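You operate a simulated robot arm through the tools that you are given. There is no shell and no other tool. Be economical: measure what you need, move in short steps, check, and stop when the job is done.

You run a simulated robot arm. Do the job below in one go: nothing can be reset, and whatever is moved stays where it is left.

Task
Put things in order on the table. At the end: one of the watches from the table is on the black coaster on the table; the cream candle stands where the brown dice cup stood; the teal bottle stands where the cream candle stood; the brown dice cup is in the grey felt bin; whatever was shut is shut again. Leave all else as you found it, and nothing knocked over.

It is judged by the outcome, as a careful person would: the job done as asked, and still so three seconds after it is handed in. It fails if anything else is knocked over, pushed out of place, dropped, spilled or broken.

Robot
A 6-joint arm with a two-finger parallel gripper, fixed in place. Base frame: the origin is at the foot of the arm, x ahead of it, y to its left, z up; the work surface is at about z = 740. Lengths are in mm, angles in rad, forces in N, time in s.
With the tool pointing down near the work surface it reaches from about 260 to 680 mm from the base axis. Its first joint turns from -1.152 to 1.152 rad. Payload 2.9 kg.
The TCP is the grasp point between the finger pads, 30 mm short of the fingertips. In the tool frame z runs along the fingers and y along their closing line. Largest opening 110 mm; finger width 20, thickness 10; the body of the gripper, 48 by 112 mm, starts 55 mm behind the TCP.
Orientation is told as [roll, pitch, yaw] about the base's x, y, z axes, in that order, counted from this pose: with the fingers straight down and closing along the base's y, the tool's x points along the base's -x, its y along +y and its z along -z.

Tools
- The arm moves only by the tool move_arm. Its arguments are lists of equal length, an entry for each row: "dp": the shift along the tool's x, y, z in units of 20 mm (1.0 is 20 mm), a list of three; "turn": the turn, a rotation vector about the tool's x, y, z in units of 6 degrees (1.0 is 6 degrees), a list of three; "gripper": the closure, from 0 (fully open) to 1 (shut). In form: {"dp": [[x, y, z], ...], "turn": [[wx, wy, wz], ...], "gripper": [gripper, ...]}. A call has 1 to 20 rows; each row shifts and turns the commanded pose from where the row before left it, along the tool's axes as they then stand. A call with a number of a shift or a turn outside -1 to 1 is refused whole. Rows are played at 5 a second. More than 50 mm and 0.15 rad between two rows, or a gripper value outside its range, and nothing of the call is played. Where a pose cannot be reached the arm comes as near as it can. A force on the tool above 40 N (or 10 N above the force at the start of the call, whichever is more), or a blocked arm, ends the call early, and 0.2 s more pass. The fingers move at their own pace (about 108 mm/s each) and stop on an object; they squeeze with about 38 N. The grip force told is the motor's: it shows also when the fingers shut on nothing. Time passes only in rows, and 0.2 s behind the last, so rows that do not move let the fingers close. The reply holds the time, the measured pose of the TCP, the force on the tool along the base axes, the opening and the grip force, in the units named above and with some noise.
- Cameras (640 x 400 px; columns grow to the right, rows downward): "scene" is fixed at [71.7, 443.6, 1383.3]; the picture's right is [-0.69, -0.73, 0.00], its down [-0.46, 0.43, -0.78] and it looks along [0.56, -0.53, -0.63] (base axes); focal length 279 px, centre (320, 200). "wrist" rides on the gripper at [72, 17, -103] in the tool frame; the picture's right is [-0.23, 0.97, 0.00], its down [-0.76, -0.18, -0.62] and it looks along [-0.61, -0.14, 0.78] (tool axes); focal length 222 px, centre (320, 200). There is no depth. A picture from a camera that has moved, and an enlarged one, comes with that camera's place and axes in the base frame and with its lens. The place of the scene camera against the robot may be out by one fixed shift of up to 18 mm in any direction.
- get_image(camera): a new picture of that camera. It takes no simulated time.
- zoom(camera, box): a new picture of the part [left, top, right, bottom] of that camera's present view, enlarged. It takes no simulated time.
- close_job(): hands the job in; it is judged then, once.

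Go step by step. Nothing tells you positions but the pictures and the camera data: compare them with the known pose of the tool, close in by small moves and look again before you grip or let go. The budget is 120 turns and 76 pictures, counting those below and the enlarged ones. Unless the task says otherwise, let go and move clear before handing in, and close with one line.

The tools are called after "Emit:" as name(argument=value, ...) on one line, values as JSON. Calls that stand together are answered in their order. move_arm: Moves the arm, as the interface text tells. Its arguments: {"type":"object","properties":{"dp":{"type":"array"},"turn":{"type":"array"},"gripper":{"type":"array"}},"required":["dp","turn","gripper"]} The other tools are called the same way: get_image (camera) takes a picture; zoom (camera, box) takes an enlarged picture of a part of a camera's view; close_job () hands the job in.

At the start:

```text
t: 0.0
position: [402.3, -64.1, 1181.3]
tool_rot: [-0.001, 0.0, 0.001]
ft_force: [-0.7, 0.3, 0.7]
width: 109.8
grasp_force: 0.0
```

scene: 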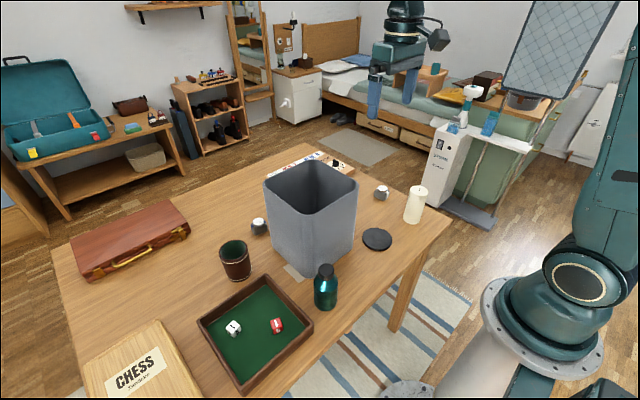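
wrist: 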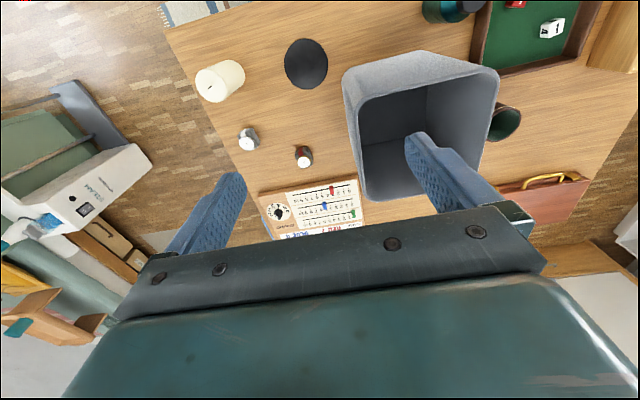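

I start with enlarged views to identify the objects, especially the watches and the grey bin.

Emit:
zoom(camera="scene", box=[220, 140, 460, 290])

Emit:
zoom(camera="wrist", box=[180, 10, 400, 240])

Emit:
zoom(camera="scene", box=[60, 190, 340, 400])

```text
2.67 times, centred on (340, 215) of scene
camera zoom: at [71.7, 443.6, 1383.3], right [-0.69, -0.73, 0.0], down [-0.46, 0.43, -0.78], along [0.56, -0.53, -0.63], focal length 743 px, centre (267, 160)
```

zoom: 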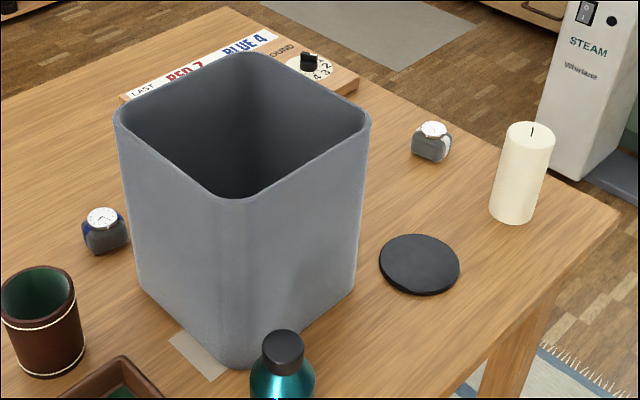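

```text
1.74 times, centred on (290, 125) of wrist
camera zoom: at [327.8, -44.5, 1285.0], right [0.23, 0.97, 0.0], down [0.76, -0.18, 0.62], along [0.61, -0.14, -0.78], focal length 386 px, centre (372, 330)
```

zoom: 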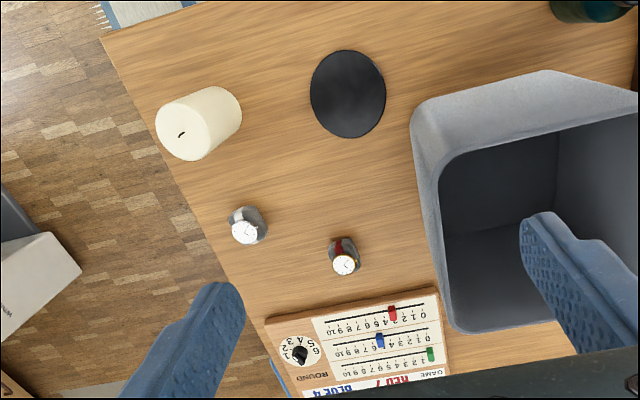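

```text
1.90 times, centred on (200, 295) of scene
camera zoom: at [71.7, 443.6, 1383.3], right [-0.69, -0.73, 0.0], down [-0.46, 0.43, -0.78], along [0.56, -0.53, -0.63], focal length 531 px, centre (549, 19)
```

zoom: 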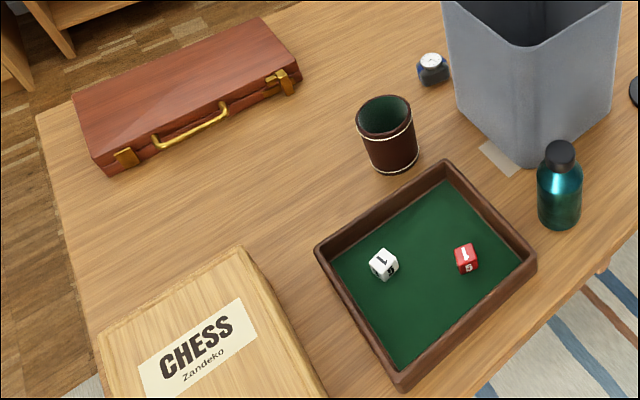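

Three watches are on the table, the bin is open, and nothing needs opening. I take the cup at about (567, 299), the candle at (364, -241), the bottle at (345, 181), the coaster at (389, -88) and the white watch at (513, -274). The cup goes first, so I move above it and look.

Emit:
move_arm(dp=[[-0.43, 0.95, 0], [-0.43, 0.95, 0], [-0.43, 0.95, 0], [-0.43, 0.95, 0], [-0.43, 0.95, 0], [-0.43, 0.95, 0], [-0.43, 0.95, 0], [-0.43, 0.95, 0], [-0.43, 0.95, 0], [-0.43, 0.95, 0], [-0.43, 0.95, 0], [-0.43, 0.95, 0], [-0.43, 0.95, 0], [-0.43, 0.95, 0], [-0.43, 0.95, 0], [-0.43, 0.95, 0], [-0.43, 0.95, 0.5], [-0.43, 0.95, 0.5], [-0.43, 0.95, 0.5], [0, 0, 0]], turn=[[0, 0, 0], [0, 0, 0], [0, 0, 0], [0, 0, 0], [0, 0, 0], [0, 0, 0], [0, 0, 0], [0, 0, 0], [0, 0, 0], [0, 0, 0], [0, 0, 0], [0, 0, 0], [0, 0, 0], [0, 0, 0], [0, 0, 0], [0, 0, 0], [0, 0, 0], [0, 0, 0], [0, 0, 0], [0, 0, 0]], gripper=[0, 0, 0, 0, 0, 0, 0, 0, 0, 0, 0, 0, 0, 0, 0, 0, 0, 0, 0, 0])

Emit:
get_image(camera="wrist")

Emit:
get_image(camera="scene")

```text
t: 4.2
position: [546.1, 274.7, 1156.3]
tool_rot: [-0.002, 0.001, 0.001]
ft_force: [0.7, 0.0, -0.2]
width: 110.0
grasp_force: 0.0
out of reach, approached as far as the arm can: row 18, 19
```

```text
70 pictures are left
camera wrist: at [472.8, 292.1, 1260.6], right [0.23, 0.97, 0.0], down [0.76, -0.18, 0.62], along [0.61, -0.14, -0.78], focal length 222 px, centre (320, 200)
```

wrist: 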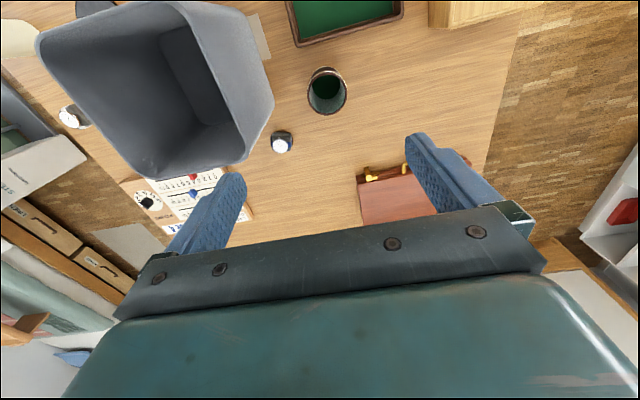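

```text
69 pictures are left
```

scene: 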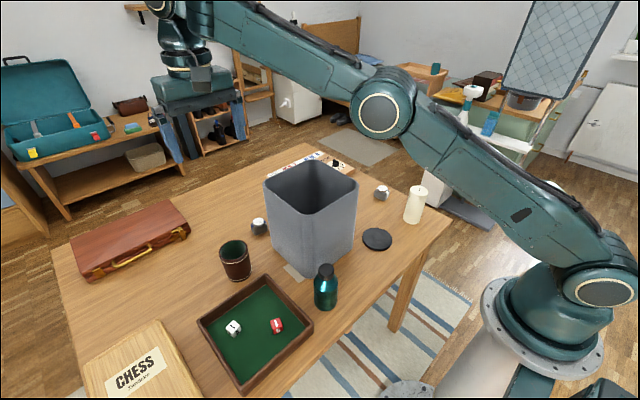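

The cup is nearly below the gripper. I enlarge it to refine its position and check that it is empty.

Emit:
zoom(camera="wrist", box=[240, 40, 400, 140])

Emit:
zoom(camera="scene", box=[200, 220, 280, 290])

Emit:
zoom(camera="scene", box=[120, 0, 280, 140])

```text
4.00 times, centred on (320, 90) of wrist
camera zoom: at [472.8, 292.1, 1260.6], right [0.23, 0.97, 0.0], down [0.76, -0.18, 0.62], along [0.61, -0.14, -0.78], focal length 888 px, centre (320, 640)
```

zoom: 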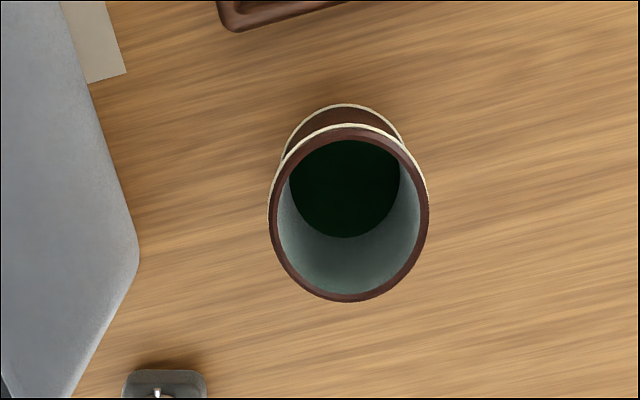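

```text
5.71 times, centred on (240, 255) of scene
camera zoom: at [71.7, 443.6, 1383.3], right [-0.69, -0.73, 0.0], down [-0.46, 0.43, -0.78], along [0.56, -0.53, -0.63], focal length 1592 px, centre (777, -114)
```

zoom: 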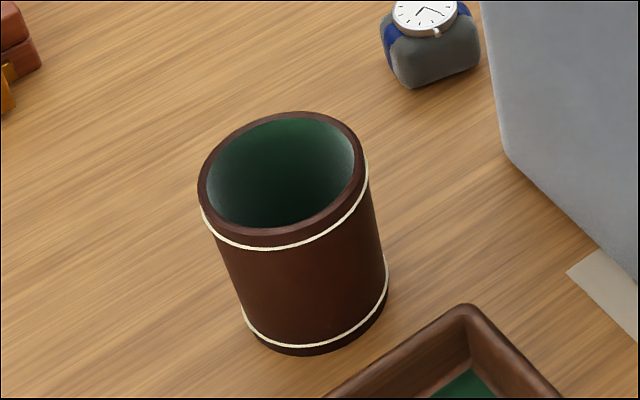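

```text
2.86 times, centred on (200, 70) of scene
camera zoom: at [71.7, 443.6, 1383.3], right [-0.69, -0.73, 0.0], down [-0.46, 0.43, -0.78], along [0.56, -0.53, -0.63], focal length 796 px, centre (663, 571)
```

zoom: 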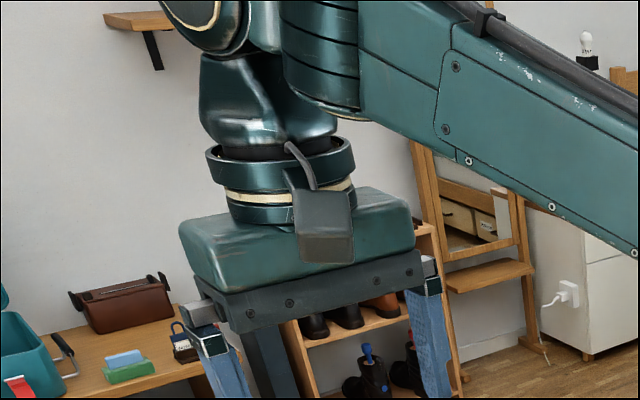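

The cup is empty and reads at about (572–580, 282). I go down to z≈950 above it and look again.

Emit:
move_arm(dp=[[0, 0.1, 1], [0, 0.1, 1], [0, 0.1, 1], [-0.2, 0.1, 1], [-0.2, 0.1, 1], [-0.2, 0, 1], [-0.2, 0, 1], [-0.2, 0, 1], [-0.2, 0, 1], [-0.2, 0, 1], [0, 0, 0]], turn=[[0, 0, 0], [0, 0, 0], [0, 0, 0], [0, 0, 0], [0, 0, 0], [0, 0, 0], [0, 0, 0], [0, 0, 0], [0, 0, 0], [0, 0, 0], [0, 0, 0]], gripper=[0, 0, 0, 0, 0, 0, 0, 0, 0, 0, 0])

Emit:
get_image(camera="wrist")

```text
t: 6.6
position: [570.5, 283.0, 955.6]
tool_rot: [0.0, 0.0, 0.0]
ft_force: [-0.7, -0.2, -0.8]
width: 109.9
grasp_force: 0.2
```

```text
65 pictures are left
camera wrist: at [498.1, 301.7, 1059.8], right [0.23, 0.97, 0.0], down [0.76, -0.18, 0.62], along [0.61, -0.14, -0.78], focal length 222 px, centre (320, 200)
```

wrist: 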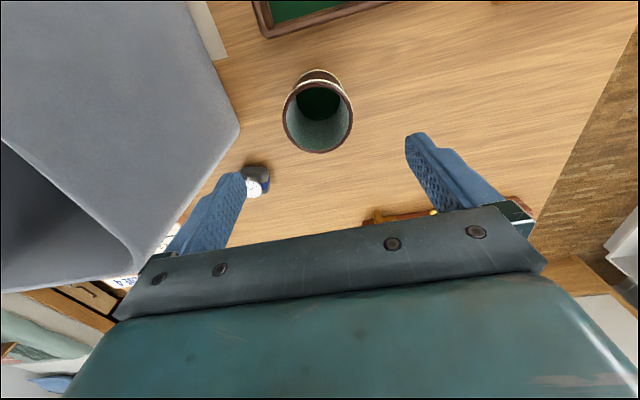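

The cup centre triangulates to about (577, 281) with its rim near z=815. I lower the open fingers around the rim and check alignment.

Emit:
move_arm(dp=[[-0.3, -0.1, 1], [0, 0, 1], [0, 0, 1], [0, 0, 1], [0, 0, 1], [0, 0, 0.8], [0, 0, 0]], turn=[[0, 0, 0], [0, 0, 0], [0, 0, 0], [0, 0, 0], [0, 0, 0], [0, 0, 0], [0, 0, 0]], gripper=[0, 0, 0, 0, 0, 0, 0])

Emit:
get_image(camera="wrist")

Emit:
zoom(camera="scene", box=[160, 160, 320, 300])

```text
t: 8.2
position: [578.2, 282.8, 841.2]
tool_rot: [0.0, 0.0, 0.001]
ft_force: [-0.3, 0.2, 0.7]
width: 109.9
grasp_force: 0.1
```

```text
64 pictures are left
camera wrist: at [506.3, 300.7, 945.1], right [0.23, 0.97, 0.0], down [0.76, -0.18, 0.62], along [0.61, -0.14, -0.78], focal length 222 px, centre (320, 200)
```

wrist: 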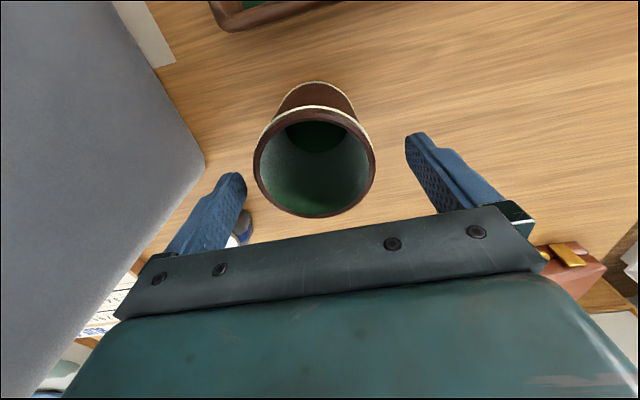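

```text
2.86 times, centred on (240, 230) of scene
camera zoom: at [71.7, 443.6, 1383.3], right [-0.69, -0.73, 0.0], down [-0.46, 0.43, -0.78], along [0.56, -0.53, -0.63], focal length 796 px, centre (549, 114)
```

zoom: 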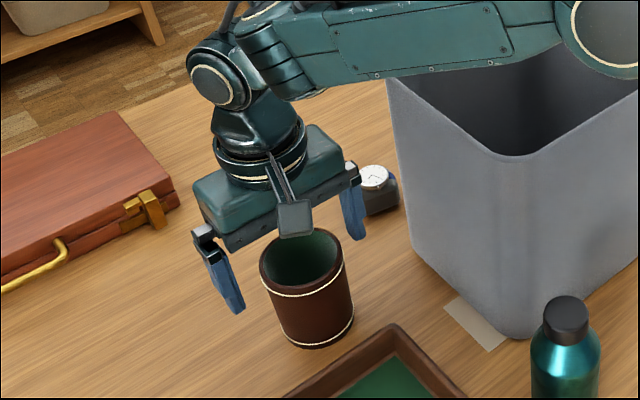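

The cup centre works out at about (580, 282), well aligned with the TCP. I descend a little further, then check that the forearm clears the bin.

Emit:
move_arm(dp=[[-0.1, 0, 0.8], [0, 0, 0.8], [0, 0, 0]], turn=[[0, 0, 0], [0, 0, 0], [0, 0, 0]], gripper=[0, 0, 0])

Emit:
get_image(camera="scene")

```text
t: 9.0
position: [582.7, 282.4, 809.6]
tool_rot: [0.0, 0.001, 0.002]
ft_force: [0.2, 0.6, -0.1]
width: 110.1
grasp_force: 0.1
```

```text
62 pictures are left
```

scene: 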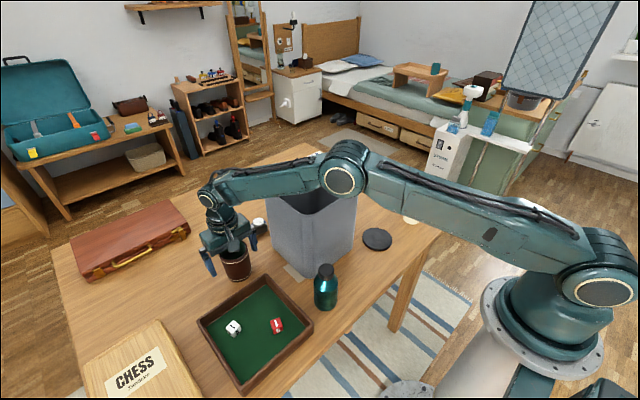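

The forearm clears the bin. I close on the cup.

Emit:
move_arm(dp=[[0, 0, 0], [0, 0, 0], [0, 0, 0], [0, 0, 0], [0, 0, 0]], turn=[[0, 0, 0], [0, 0, 0], [0, 0, 0], [0, 0, 0], [0, 0, 0]], gripper=[0.2, 0.4, 1, 1, 1])

Emit:
get_image(camera="wrist")

```text
t: 10.2
position: [583.0, 281.6, 809.3]
tool_rot: [-0.001, 0.0, 0.0]
ft_force: [-0.3, -0.1, 0.0]
width: 70.9
grasp_force: 37.8
```

```text
61 pictures are left
camera wrist: at [508.2, 300.3, 913.3], right [0.23, 0.97, 0.0], down [0.76, -0.18, 0.62], along [0.61, -0.14, -0.78], focal length 222 px, centre (320, 200)
```

wrist: 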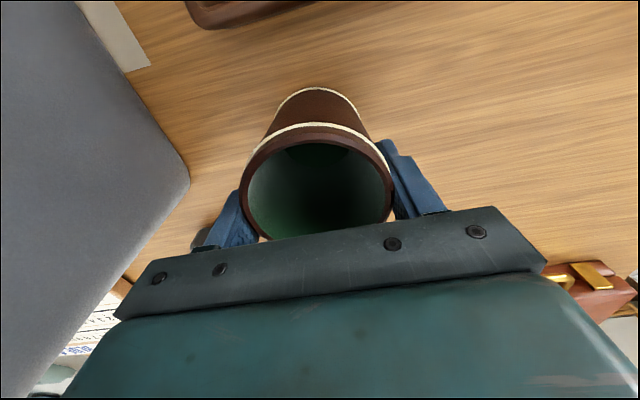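

The cup is held (70.9 mm wide). I lift it straight up, retract slightly, and then look at the bin.

Emit:
move_arm(dp=[[0, 0, -0.5], [0, 0, -1], [0, 0, -1], [0, 0, -1], [0, 0, -1], [0, 0, -1], [0, 0, -1], [0, 0, -1], [0.2, 0, -1], [0.4, 0, -1], [0.4, 0, -1], [0.4, 0, -1], [0.4, 0, -1], [0.4, 0, -1], [0.4, 0, -1], [0, 0, -1], [0, 0, 0]], turn=[[0, 0, 0], [0, 0, 0], [0, 0, 0], [0, 0, 0], [0, 0, 0], [0, 0, 0], [0, 0, 0], [0, 0, 0], [0, 0, 0], [0, 0, 0], [0, 0, 0], [0, 0, 0], [0, 0, 0], [0, 0, 0], [0, 0, 0], [0, 0, 0], [0, 0, 0]], gripper=[1, 1, 1, 1, 1, 1, 1, 1, 1, 1, 1, 1, 1, 1, 1, 1, 1])

Emit:
get_image(camera="wrist")

Emit:
get_image(camera="scene")

```text
t: 13.8
position: [529.3, 281.5, 1117.5]
tool_rot: [-0.001, 0.003, -0.002]
ft_force: [0.1, -0.7, -0.3]
width: 70.9
grasp_force: 38.0
```

```text
60 pictures are left
camera wrist: at [455.8, 299.7, 1221.9], right [0.23, 0.97, 0.0], down [0.76, -0.18, 0.62], along [0.61, -0.14, -0.78], focal length 222 px, centre (320, 200)
```

wrist: 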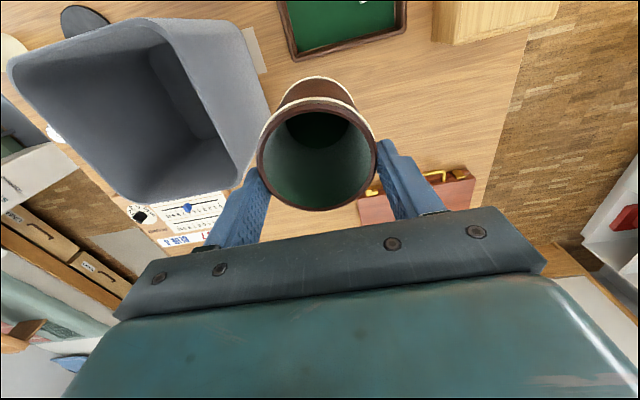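

```text
59 pictures are left
```

scene: 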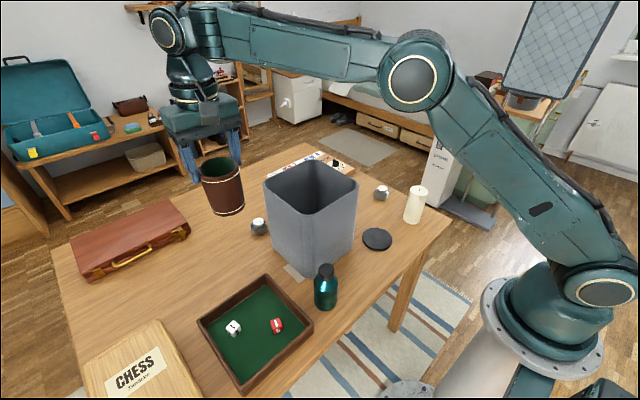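

The cup bottom is at about z=1047, above the estimated rim at ~982. I move over the bin centre (~508, 82) and check.

Emit:
move_arm(dp=[[0.1, -1, -0.1], [0.1, -1, 0], [0.1, -1, 0], [0.1, -1, 0], [0.1, -1, 0], [0.1, -1, 0], [0.1, -1, 0], [0.1, -1, 0], [0.1, -1, 0], [0.1, -1, 0], [0, 0, 0]], turn=[[0, 0, 0], [0, 0, 0], [0, 0, 0], [0, 0, 0], [0, 0, 0], [0, 0, 0], [0, 0, 0], [0, 0, 0], [0, 0, 0], [0, 0, 0], [0, 0, 0]], gripper=[1, 1, 1, 1, 1, 1, 1, 1, 1, 1, 1])

Emit:
get_image(camera="wrist")

Emit:
get_image(camera="scene")

```text
t: 16.2
position: [509.2, 82.0, 1120.5]
tool_rot: [0.0, 0.0, 0.001]
ft_force: [0.0, 0.0, -0.4]
width: 71.0
grasp_force: 38.6
```

```text
58 pictures are left
camera wrist: at [435.8, 100.9, 1224.7], right [0.23, 0.97, 0.0], down [0.76, -0.18, 0.62], along [0.61, -0.14, -0.78], focal length 222 px, centre (320, 200)
```

wrist: 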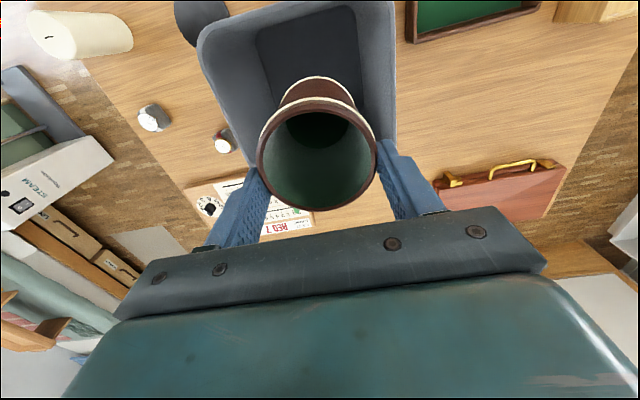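

```text
57 pictures are left
```

scene: 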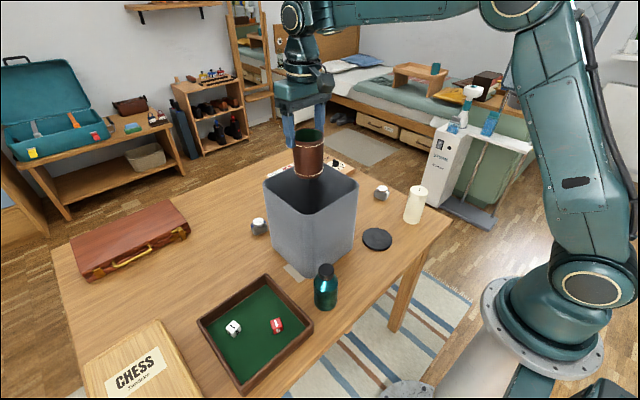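

The bin rim spans x≈425–600 and y≈-14–160. I aim for (533, 74), so that the camera block on the -x side also stays inside, and lower partway.

Emit:
move_arm(dp=[[-0.4, -0.2, 0], [-0.4, -0.2, 0], [-0.4, 0, 0], [0, 0, 1], [0, 0, 1], [0, 0, 1], [0, 0, 1], [0, 0, 0]], turn=[[0, 0, 0], [0, 0, 0], [0, 0, 0], [0, 0, 0], [0, 0, 0], [0, 0, 0], [0, 0, 0], [0, 0, 0]], gripper=[1, 1, 1, 1, 1, 1, 1, 1])

Emit:
get_image(camera="wrist")

Emit:
get_image(camera="scene")

```text
t: 18.0
position: [533.6, 74.2, 1041.3]
tool_rot: [-0.001, 0.001, 0.0]
ft_force: [-0.2, -0.3, -1.6]
width: 70.8
grasp_force: 38.6
```

```text
56 pictures are left
camera wrist: at [459.9, 92.6, 1145.5], right [0.23, 0.97, 0.0], down [0.76, -0.18, 0.62], along [0.61, -0.14, -0.78], focal length 222 px, centre (320, 200)
```

wrist: 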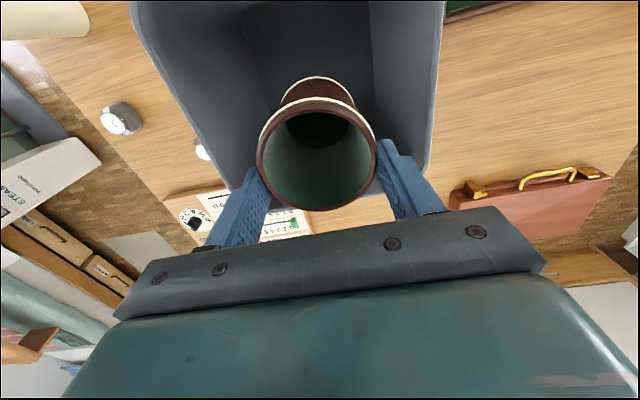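

```text
55 pictures are left
```

scene: 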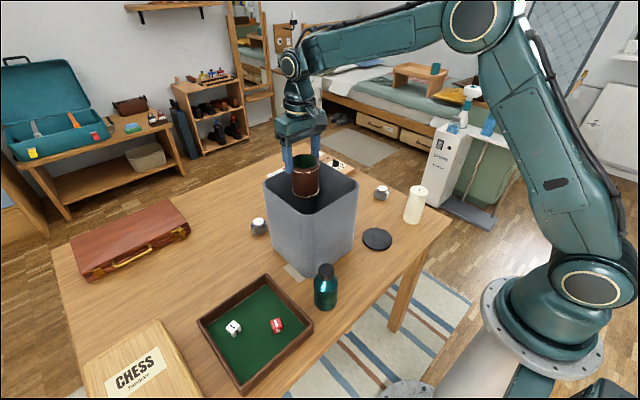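

The cup is inside the opening with margin all round. I continue down to about z=900 and check.

Emit:
move_arm(dp=[[0, 0, 0.8], [0, 0, 0.8], [0, 0, 0.8], [0, 0, 0.8], [0, 0, 0.8], [0, 0, 0.8], [0, 0, 0.8], [0, 0, 0.8], [0, 0, 0]], turn=[[0, 0, 0], [0, 0, 0], [0, 0, 0], [0, 0, 0], [0, 0, 0], [0, 0, 0], [0, 0, 0], [0, 0, 0], [0, 0, 0]], gripper=[1, 1, 1, 1, 1, 1, 1, 1, 1])

Emit:
get_image(camera="wrist")

Emit:
get_image(camera="scene")

```text
t: 20.0
position: [534.4, 74.6, 913.2]
tool_rot: [-0.001, 0.001, 0.001]
ft_force: [0.1, 0.5, 0.1]
width: 70.7
grasp_force: 37.7
```

```text
54 pictures are left
camera wrist: at [460.3, 92.7, 1017.4], right [0.23, 0.97, 0.0], down [0.76, -0.18, 0.62], along [0.61, -0.14, -0.78], focal length 222 px, centre (320, 200)
```

wrist: 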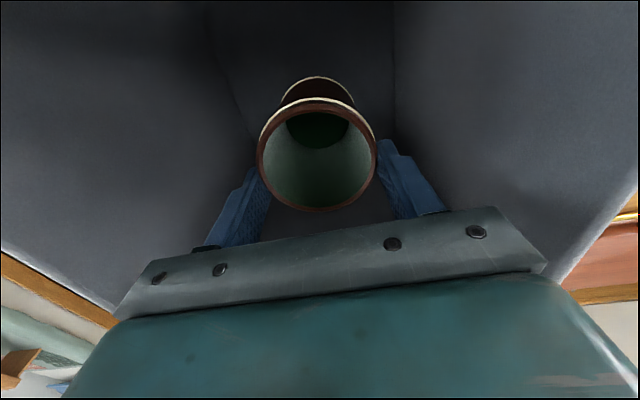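

```text
53 pictures are left
```

scene: 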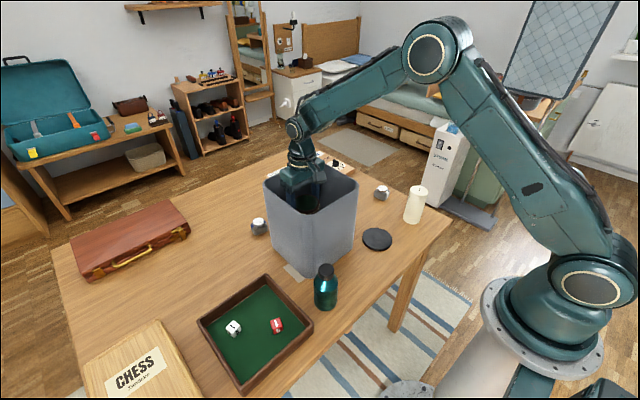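

Everything is well centred and the forearm slopes up and clears the rim. I lower to just above the bin floor.

Emit:
move_arm(dp=[[0, 0, 0.8], [0, 0, 0.8], [0, 0, 0.8], [0, 0, 0.8], [0, 0, 0.6], [0, 0, 0.3], [0, 0, 0.2], [0, 0, 0]], turn=[[0, 0, 0], [0, 0, 0], [0, 0, 0], [0, 0, 0], [0, 0, 0], [0, 0, 0], [0, 0, 0], [0, 0, 0]], gripper=[1, 1, 1, 1, 1, 1, 1, 1])

Emit:
get_image(camera="scene")

```text
t: 21.3
position: [535.9, 73.7, 844.0]
tool_rot: [-0.002, -0.01, -0.003]
ft_force: [-4.9, -1.1, 7.8]
width: 70.8
grasp_force: 37.7
stopped in row 6: the force on the tool passed its limit (the readings are from after the stop); the commanded pose is now the measured one
```

```text
52 pictures are left
```

scene: 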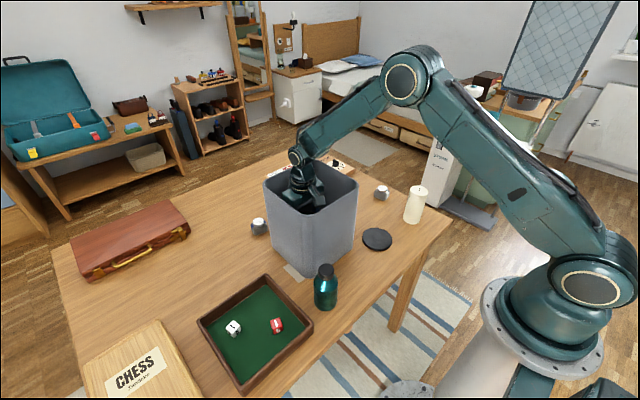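

There is contact here: force mainly up and toward -x, so probably the cup touches the sloping +x wall. I look through the wrist camera before adjusting.

Emit:
get_image(camera="wrist")

Emit:
zoom(camera="scene", box=[240, 120, 380, 290])

```text
51 pictures are left
camera wrist: at [462.3, 91.8, 946.8], right [0.23, 0.97, 0.0], down [0.75, -0.18, 0.63], along [0.61, -0.14, -0.78], focal length 222 px, centre (320, 200)
```

wrist: 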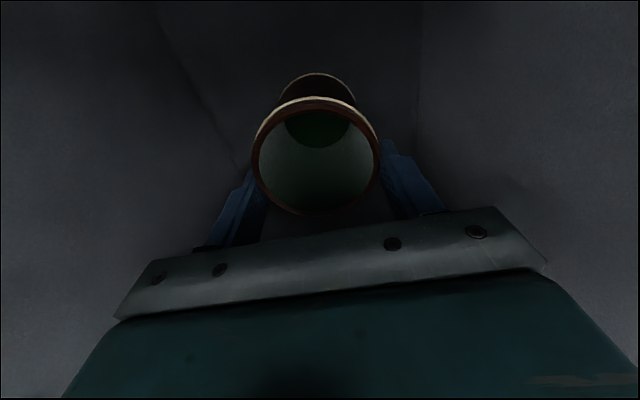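

```text
2.35 times, centred on (310, 205) of scene
camera zoom: at [71.4, 443.6, 1383.3], right [-0.69, -0.73, 0.0], down [-0.46, 0.43, -0.78], along [0.56, -0.53, -0.63], focal length 656 px, centre (344, 188)
```

zoom: 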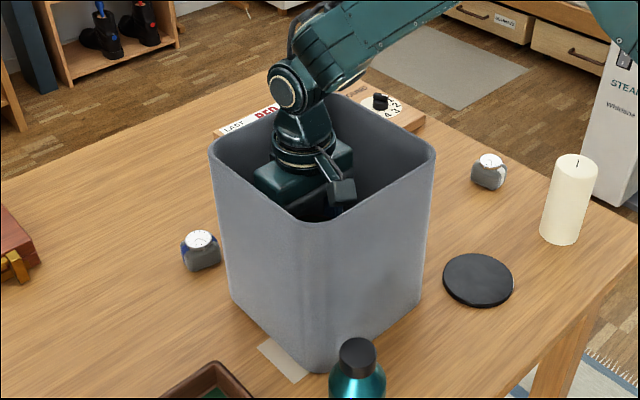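

The bin looks unmoved. I raise 15 mm, shift 14 mm toward -x and come down again gently.

Emit:
move_arm(dp=[[0, 0, -0.5], [0.35, 0, -0.25], [0.35, 0, 0], [0, 0, 0]], turn=[[0, 0, 0], [0, 0, 0], [0, 0, 0], [0, 0, 0]], gripper=[1, 1, 1, 1])

Emit:
get_image(camera="wrist")

```text
t: 22.3
position: [522.2, 72.7, 858.2]
tool_rot: [-0.001, -0.011, -0.002]
ft_force: [0.0, -1.3, -0.8]
width: 70.2
grasp_force: 38.0
```

```text
49 pictures are left
camera wrist: at [448.1, 92.0, 961.3], right [0.23, 0.97, 0.0], down [0.75, -0.18, 0.63], along [0.61, -0.14, -0.78], focal length 222 px, centre (320, 200)
```

wrist: 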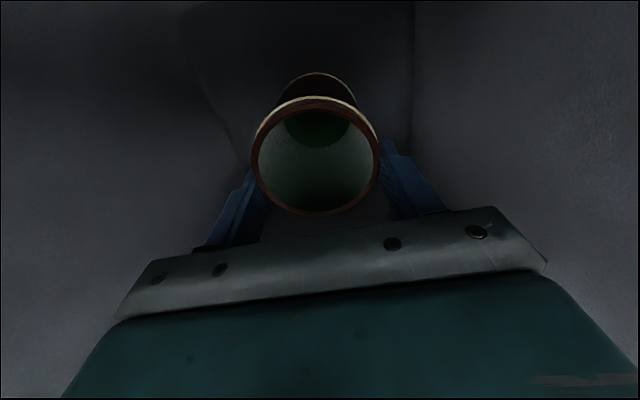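

Clear of contact now. I correct the small tilt and lower slowly, letting the force limit stop me.

Emit:
move_arm(dp=[[0, 0, 0.3], [0, 0, 0.3], [0, 0, 0.3], [0, 0, 0.3], [0, 0, 0.3], [0, 0, 0]], turn=[[0, 0.1, 0], [0, 0, 0], [0, 0, 0], [0, 0, 0], [0, 0, 0], [0, 0, 0]], gripper=[1, 1, 1, 1, 1, 1])

```text
t: 23.2
position: [523.5, 74.2, 843.3]
tool_rot: [-0.001, -0.001, -0.004]
ft_force: [-3.8, -1.2, 8.2]
width: 70.3
grasp_force: 37.8
stopped in row 4: the force on the tool passed its limit (the readings are from after the stop); the commanded pose is now the measured one
```

Contact comes at the same height (z≈843) despite the shift, so this is most likely the bin floor (raised or padded). Any remaining gap is at most a few cm, so I release gently by opening partway.

Emit:
move_arm(dp=[[0, 0, 0], [0, 0, 0], [0, 0, 0]], turn=[[0, 0, 0], [0, 0, 0], [0, 0, 0]], gripper=[0.3, 0.2, 0.15])

Emit:
get_image(camera="wrist")

```text
t: 24.0
position: [524.3, 73.6, 842.4]
tool_rot: [0.0, 0.0, -0.003]
ft_force: [0.4, 0.1, 0.6]
width: 93.5
grasp_force: 0.0
```

```text
48 pictures are left
camera wrist: at [450.2, 92.4, 946.8], right [0.23, 0.97, 0.0], down [0.76, -0.18, 0.62], along [0.61, -0.14, -0.78], focal length 222 px, centre (320, 200)
```

wrist: 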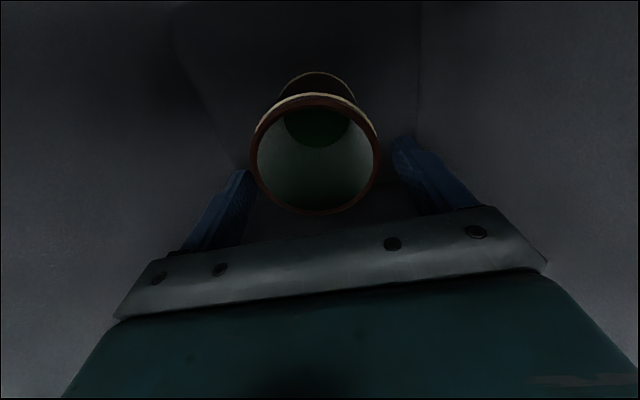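

The cup did not drop, so it stands on the bin floor. I lift straight out, well above the rim.

Emit:
move_arm(dp=[[0, 0, -0.5], [0, 0, -1], [0, 0, -1], [0, 0, -1], [0, 0, -1], [0, 0, -1], [0, 0, -1], [0, 0, -1], [0, 0, -1], [0, 0, -1], [0, 0, -1], [0, 0, -1], [0, 0, -1], [0, 0, 0]], turn=[[0, 0, 0], [0, 0, 0], [0, 0, 0], [0, 0, 0], [0, 0, 0], [0, 0, 0], [0, 0, 0], [0, 0, 0], [0, 0, 0], [0, 0, 0], [0, 0, 0], [0, 0, 0], [0, 0, 0], [0, 0, 0]], gripper=[0.15, 0.15, 0.15, 0.15, 0.15, 0.15, 0.15, 0.15, 0.15, 0.15, 0.15, 0, 0, 0])

Emit:
get_image(camera="wrist")

Emit:
get_image(camera="scene")

```text
t: 27.0
position: [523.4, 71.9, 1092.7]
tool_rot: [0.0, -0.001, -0.003]
ft_force: [0.9, -0.4, -0.1]
width: 110.0
grasp_force: 0.0
```

```text
47 pictures are left
camera wrist: at [450.1, 91.7, 1197.1], right [0.23, 0.97, 0.0], down [0.76, -0.18, 0.62], along [0.61, -0.14, -0.78], focal length 222 px, centre (320, 200)
```

wrist: 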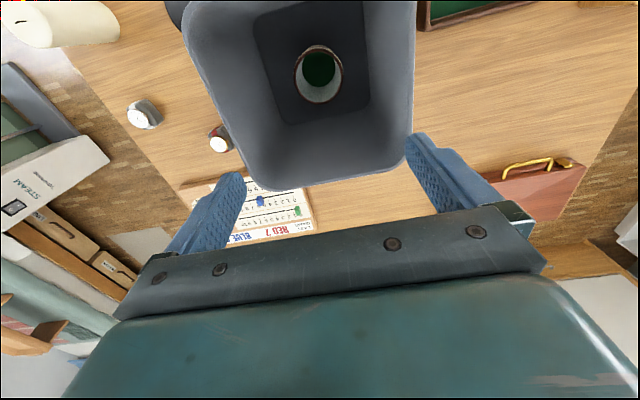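

```text
46 pictures are left
```

scene: 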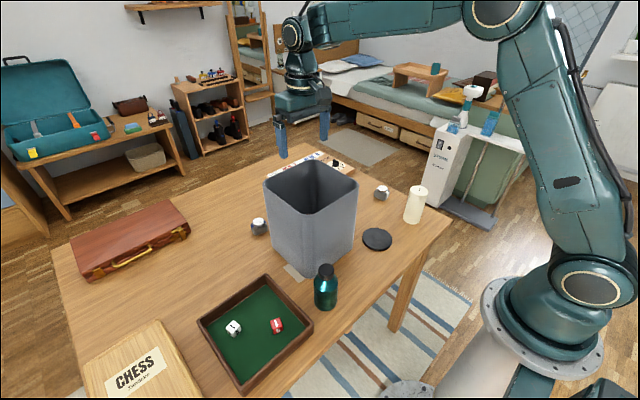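

The cup stands upright in the bin. Next is the candle: I move above its estimated place (364, -241).

Emit:
move_arm(dp=[[0.5, -0.98, 0], [0.5, -0.98, 0], [0.5, -0.98, 0], [0.5, -0.98, 0], [0.5, -0.98, 0], [0.5, -0.98, 0], [0.5, -0.98, 0], [0.5, -0.98, 0], [0.5, -0.98, 0], [0.5, -0.98, 0], [0.5, -0.98, 0], [0.5, -0.98, 0.5], [0.5, -0.98, 0.5], [0.5, -0.98, 0.5], [0.5, -0.98, 1], [0.5, -0.98, 1], [0, 0, 0]], turn=[[0, 0, 0], [0, 0, 0], [0, 0, 0], [0, 0, 0], [0, 0, 0], [0, 0, 0], [0, 0, 0], [0, 0, 0], [0, 0, 0], [0, 0, 0], [0, 0, 0], [0, 0, 0], [0, 0, 0], [0, 0, 0], [0, 0, 0], [0, 0, 0], [0, 0, 0]], gripper=[0, 0, 0, 0, 0, 0, 0, 0, 0, 0, 0, 0, 0, 0, 0, 0, 0])

Emit:
get_image(camera="wrist")

```text
t: 30.6
position: [361.6, -239.4, 1022.3]
tool_rot: [-0.001, -0.002, -0.002]
ft_force: [0.2, 0.5, -0.2]
width: 109.9
grasp_force: 0.1
```

```text
45 pictures are left
camera wrist: at [288.3, -221.1, 1126.1], right [0.23, 0.97, 0.0], down [0.76, -0.18, 0.62], along [0.61, -0.14, -0.78], focal length 222 px, centre (320, 200)
```

wrist: 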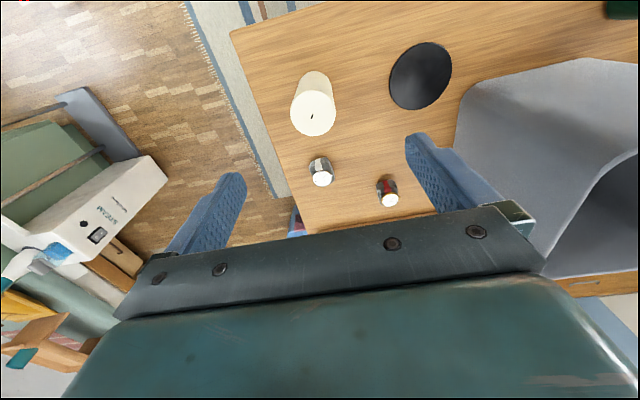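

I enlarge the candle to refine its axis and height.

Emit:
zoom(camera="wrist", box=[260, 55, 380, 150])

Emit:
zoom(camera="scene", box=[360, 160, 460, 250])

```text
4.21 times, centred on (320, 102) of wrist
camera zoom: at [288.3, -221.1, 1126.1], right [0.23, 0.97, 0.0], down [0.76, -0.18, 0.62], along [0.61, -0.14, -0.78], focal length 935 px, centre (320, 610)
```

zoom: 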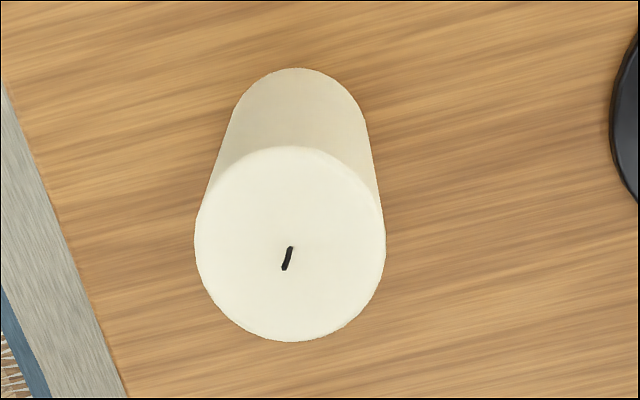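

```text
4.44 times, centred on (410, 205) of scene
camera zoom: at [71.7, 443.6, 1383.3], right [-0.69, -0.73, 0.0], down [-0.46, 0.43, -0.78], along [0.56, -0.53, -0.63], focal length 1238 px, centre (-80, 178)
```

zoom: 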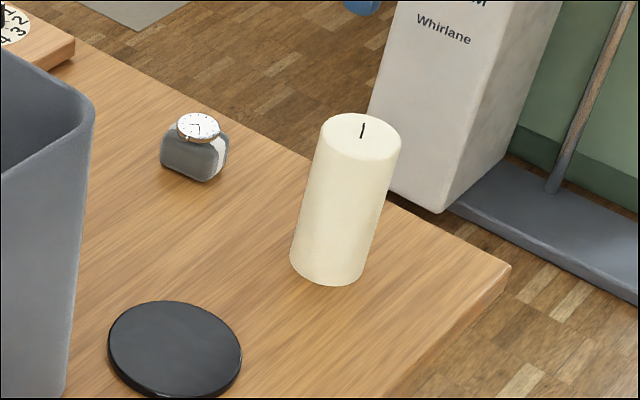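

The candle centre is at about (369, -248), diameter ~52, top at ~860. I lower the open gripper around the top and check.

Emit:
move_arm(dp=[[-0.37, -0.43, 1], [0, 0, 1], [0, 0, 1], [0, 0, 1], [0, 0, 1], [0, 0, 1], [0, 0, 1], [0, 0, 0]], turn=[[0, 0, 0], [0, 0, 0], [0, 0, 0], [0, 0, 0], [0, 0, 0], [0, 0, 0], [0, 0, 0], [0, 0, 0]], gripper=[0, 0, 0, 0, 0, 0, 0, 0])

Emit:
get_image(camera="wrist")

```text
t: 32.4
position: [370.2, -248.8, 882.2]
tool_rot: [0.0, -0.004, -0.003]
ft_force: [-1.4, -0.3, 0.1]
width: 109.9
grasp_force: 0.1
```

```text
42 pictures are left
camera wrist: at [296.3, -229.4, 985.8], right [0.23, 0.97, 0.0], down [0.76, -0.18, 0.62], along [0.61, -0.14, -0.78], focal length 222 px, centre (320, 200)
```

wrist: 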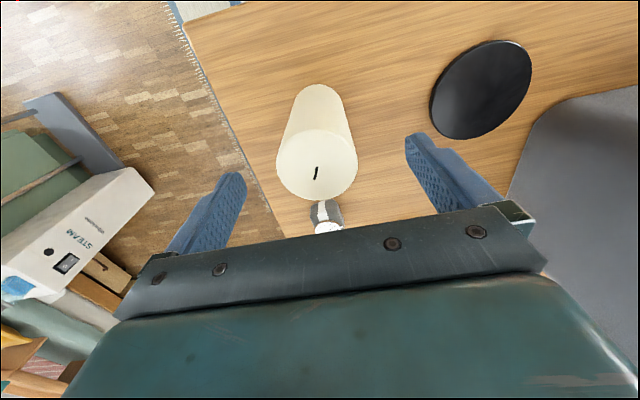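

Aligned within a couple of mm: the candle spot is (368.5, -248). I lower to z≈830 and grip.

Emit:
move_arm(dp=[[0.05, 0, 0.9], [0, 0, 0.9], [0, 0, 0.8], [0, 0, 0], [0, 0, 0], [0, 0, 0], [0, 0, 0], [0, 0, 0]], turn=[[0, 0, 0], [0, 0, 0], [0, 0, 0], [0, 0, 0], [0, 0, 0], [0, 0, 0], [0, 0, 0], [0, 0, 0]], gripper=[0, 0, 0, 0, 0.3, 0.5, 1, 1])

Emit:
get_image(camera="wrist")

```text
t: 34.2
position: [370.5, -248.4, 830.2]
tool_rot: [-0.001, -0.001, -0.004]
ft_force: [0.9, -0.3, 0.4]
width: 52.8
grasp_force: 38.3
```

```text
41 pictures are left
camera wrist: at [295.9, -229.2, 934.3], right [0.23, 0.97, 0.0], down [0.76, -0.18, 0.62], along [0.61, -0.14, -0.78], focal length 222 px, centre (320, 200)
```

wrist: 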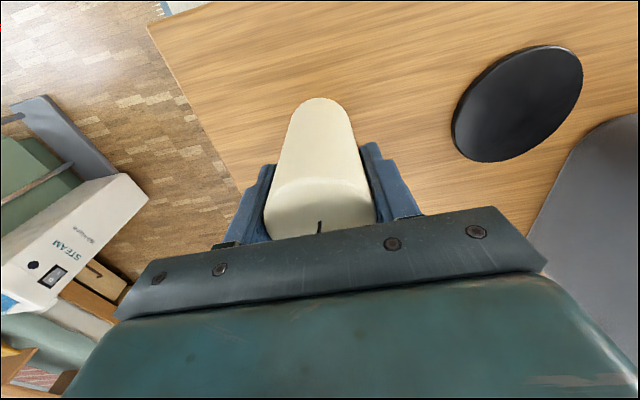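

The candle is held (52.8 mm). I lift it high to clear the bin rim.

Emit:
move_arm(dp=[[0, 0, -0.4], [0, 0, -1], [0, 0, -1], [0, 0, -1], [0, 0, -1], [0, 0, -1], [0, 0, -1], [0, 0, -1], [0, 0, -1], [0, 0, -1], [0, 0, -1], [0, 0, -1], [0, 0, -1], [0, 0, -1], [0, 0, -1], [0, 0, -0.8], [0, 0, 0]], turn=[[0, 0, 0], [0, 0, 0], [0, 0, 0], [0, 0, 0], [0, 0, 0], [0, 0, 0], [0, 0, 0], [0, 0, 0], [0, 0, 0], [0, 0, 0], [0, 0, 0], [0, 0, 0], [0, 0, 0], [0, 0, 0], [0, 0, 0], [0, 0, 0], [0, 0, 0]], gripper=[1, 1, 1, 1, 1, 1, 1, 1, 1, 1, 1, 1, 1, 1, 1, 1, 1])

Emit:
move_arm(dp=[[-0.4, 1, 0], [-0.4, 1, 0], [-0.4, 1, 0], [-0.4, 1, 0], [-0.4, 1, 0], [-0.4, 1, 0], [-0.4, 1, 0], [-0.4, 1, 0], [-0.4, 1, 0], [-0.4, 1, 0], [-0.4, 1, 0], [-0.4, 1, 0], [-0.4, 1, 0], [-0.4, 1, 0], [-0.4, 1, 0], [-0.4, 1, 0], [-0.4, 1, 0], [-0.4, 1, 0], [-0.4, 1, 0], [0, 0, 0]], turn=[[0, 0, 0], [0, 0, 0], [0, 0, 0], [0, 0, 0], [0, 0, 0], [0, 0, 0], [0, 0, 0], [0, 0, 0], [0, 0, 0], [0, 0, 0], [0, 0, 0], [0, 0, 0], [0, 0, 0], [0, 0, 0], [0, 0, 0], [0, 0, 0], [0, 0, 0], [0, 0, 0], [0, 0, 0], [0, 0, 0]], gripper=[1, 1, 1, 1, 1, 1, 1, 1, 1, 1, 1, 1, 1, 1, 1, 1, 1, 1, 1, 1])

```text
t: 37.8
position: [369.5, -246.8, 1134.4]
tool_rot: [0.002, -0.002, 0.0]
ft_force: [0.5, 0.0, -2.9]
width: 53.1
grasp_force: 38.2
```

```text
t: 42.0
position: [522.6, 130.5, 1135.5]
tool_rot: [0.0, -0.001, -0.002]
ft_force: [-0.7, -0.3, -3.2]
width: 53.0
grasp_force: 38.0
```

Now I continue past the bin to y≈282, then begin to descend outward to the cup's old spot.

Emit:
move_arm(dp=[[0, 1, 0], [0, 1, 0], [0, 1, 0], [0, 1, 0], [0, 1, 0], [0, 1, 0], [0, 1, 0], [0, 0.6, 0], [-0.2, 0, 1], [-0.3, 0, 1], [-0.4, 0, 1], [-0.4, 0, 1], [-0.4, 0, 1], [-0.4, 0, 1], [-0.4, 0, 1], [-0.4, 0, 1], [0, 0, 1], [0, 0, 1], [0, 0, 0]], turn=[[0, 0, 0], [0, 0, 0], [0, 0, 0], [0, 0, 0], [0, 0, 0], [0, 0, 0], [0, 0, 0], [0, 0, 0], [0, 0, 0], [0, 0, 0], [0, 0, 0], [0, 0, 0], [0, 0, 0], [0, 0, 0], [0, 0, 0], [0, 0, 0], [0, 0, 0], [0, 0, 0], [0, 0, 0]], gripper=[1, 1, 1, 1, 1, 1, 1, 1, 1, 1, 1, 1, 1, 1, 1, 1, 1, 1, 1])

Emit:
get_image(camera="wrist")

Emit:
get_image(camera="scene")

```text
t: 46.0
position: [579.8, 282.1, 933.9]
tool_rot: [-0.002, -0.002, -0.003]
ft_force: [-0.2, 0.5, -2.9]
width: 52.8
grasp_force: 37.9
```

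```text
40 pictures are left
camera wrist: at [506.8, 301.6, 1038.4], right [0.23, 0.97, 0.0], down [0.76, -0.18, 0.62], along [0.61, -0.14, -0.78], focal length 222 px, centre (320, 200)
```

wrist: 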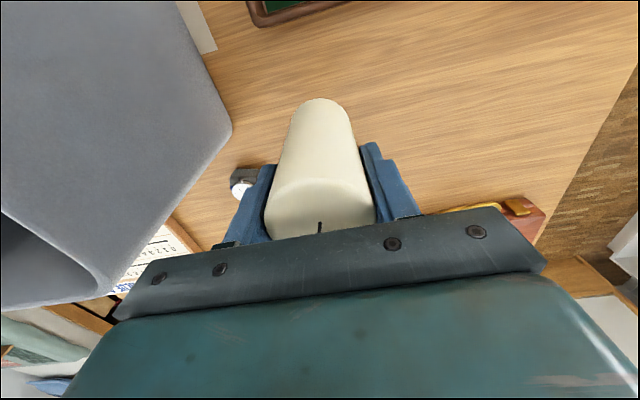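

```text
39 pictures are left
```

scene: 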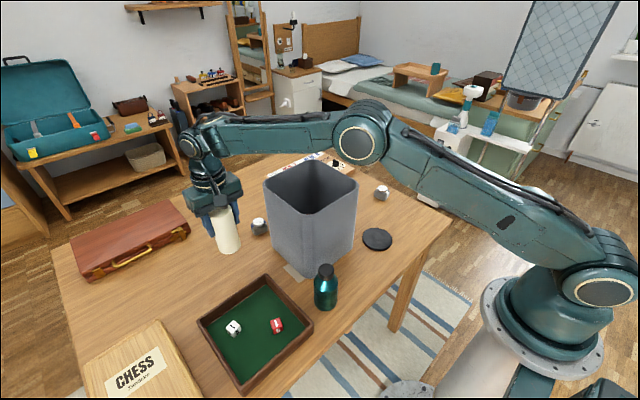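

The candle hangs above the spot. I lower it to z≈832, slowing near the table.

Emit:
move_arm(dp=[[-0.08, 0, 0.9], [0, 0, 0.9], [0, 0, 0.9], [0, 0, 0.9], [0, 0, 0.8], [0, 0, 0.4], [0, 0, 0.3], [0, 0, 0]], turn=[[0, 0, 0], [0, 0, 0], [0, 0, 0], [0, 0, 0], [0, 0, 0], [0, 0, 0], [0, 0, 0], [0, 0, 0]], gripper=[1, 1, 1, 1, 1, 1, 1, 1])

Emit:
zoom(camera="scene", box=[170, 170, 290, 290])

```text
t: 47.8
position: [583.7, 283.2, 832.1]
tool_rot: [-0.001, -0.002, -0.003]
ft_force: [1.0, 0.7, -3.4]
width: 53.3
grasp_force: 38.4
```

```text
3.33 times, centred on (230, 230) of scene
camera zoom: at [71.7, 443.6, 1383.3], right [-0.69, -0.73, 0.0], down [-0.46, 0.43, -0.78], along [0.56, -0.53, -0.63], focal length 929 px, centre (620, 100)
```

zoom: 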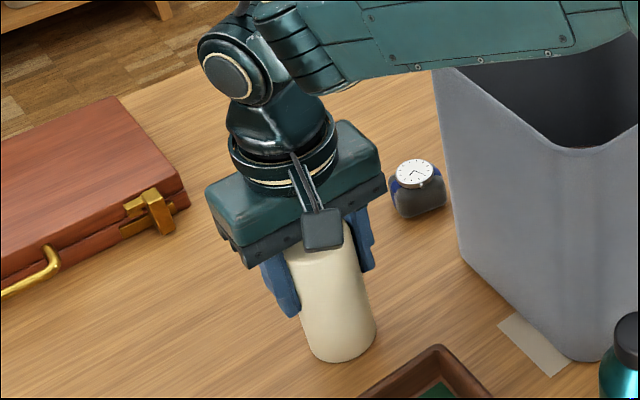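

To compare with the cup's original place I take the same enlarged view as before.

Emit:
zoom(camera="scene", box=[200, 220, 280, 290])

```text
5.71 times, centred on (240, 255) of scene
camera zoom: at [71.7, 443.6, 1383.3], right [-0.69, -0.73, 0.0], down [-0.46, 0.43, -0.78], along [0.56, -0.53, -0.63], focal length 1592 px, centre (777, -114)
```

zoom: 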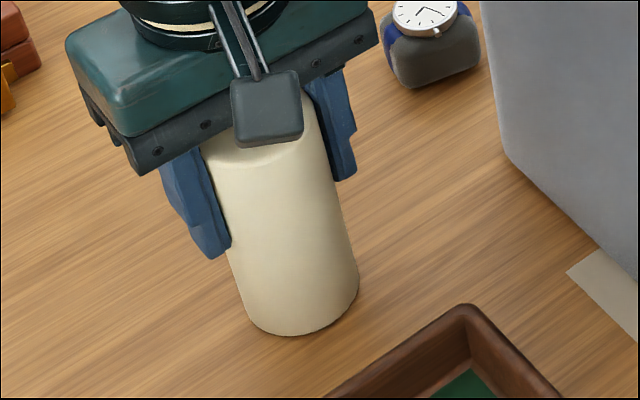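

The bin hasn't moved. Compared with the cup's old footprint the candle is about 8 mm too far in +x and 3 mm in +y, so I raise slightly, correct, and set it down.

Emit:
move_arm(dp=[[0, 0, -0.2], [0.38, -0.16, 0], [0, 0, 0.2], [0, 0, 0.1], [0, 0, 0]], turn=[[0, 0, 0], [0, 0, 0], [0, 0, 0], [0, 0, 0], [0, 0, 0]], gripper=[1, 1, 1, 1, 1])

Emit:
zoom(camera="scene", box=[200, 220, 280, 290])

```text
t: 49.0
position: [575.2, 280.6, 830.8]
tool_rot: [0.002, -0.002, -0.003]
ft_force: [0.1, 0.4, -1.2]
width: 53.0
grasp_force: 38.0
```

```text
5.71 times, centred on (240, 255) of scene
camera zoom: at [71.7, 443.6, 1383.3], right [-0.69, -0.73, 0.0], down [-0.46, 0.43, -0.78], along [0.56, -0.53, -0.63], focal length 1592 px, centre (777, -114)
```

zoom: 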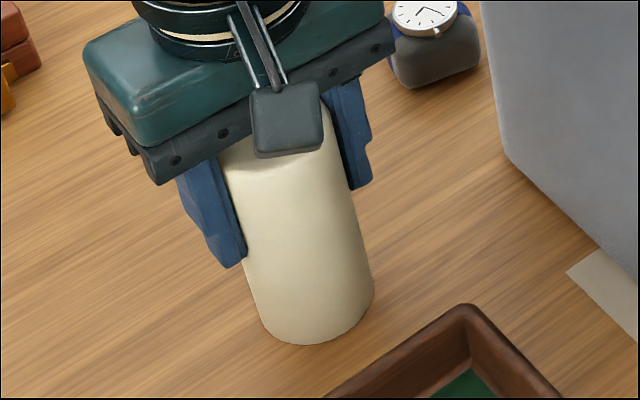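

The footprint now matches the cup's old one, and the table is carrying weight. I release and rise.

Emit:
move_arm(dp=[[0, 0, 0.05], [0, 0, 0], [0, 0, 0], [0, 0, 0], [0, 0, -0.3], [0, 0, -0.8], [0, 0, -1], [0, 0, -1], [0, 0, -1], [0, 0, -1], [0, 0, -1], [0, 0, -1], [0.2, 0, -1], [0.4, 0, -1], [0.4, 0, -1], [0.4, 0, -1], [0.4, 0, -1], [0.4, 0, -1], [0.4, 0, -1], [0, 0, 0]], turn=[[0, 0, 0], [0, 0, 0], [0, 0, 0], [0, 0, 0], [0, 0, 0], [0, 0, 0], [0, 0, 0], [0, 0, 0], [0, 0, 0], [0, 0, 0], [0, 0, 0], [0, 0, 0], [0, 0, 0], [0, 0, 0], [0, 0, 0], [0, 0, 0], [0, 0, 0], [0, 0, 0], [0, 0, 0], [0, 0, 0]], gripper=[1, 0.3, 0.1, 0, 0, 0, 0, 0, 0, 0, 0, 0, 0, 0, 0, 0, 0, 0, 0, 0])

Emit:
get_image(camera="scene")

```text
t: 53.2
position: [522.5, 282.1, 1110.8]
tool_rot: [0.0, -0.002, -0.003]
ft_force: [-0.7, 0.3, 1.2]
width: 110.0
grasp_force: 0.0
```

```text
35 pictures are left
```

scene: 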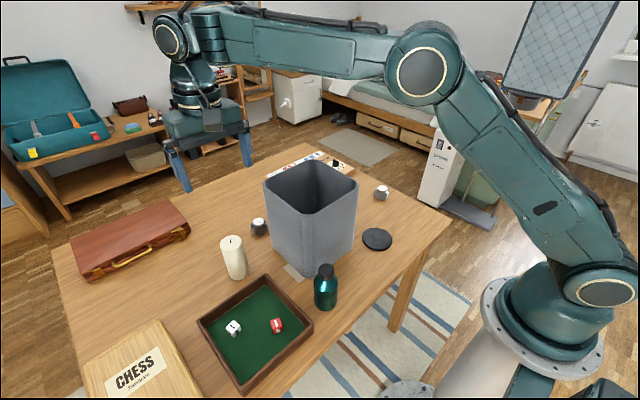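

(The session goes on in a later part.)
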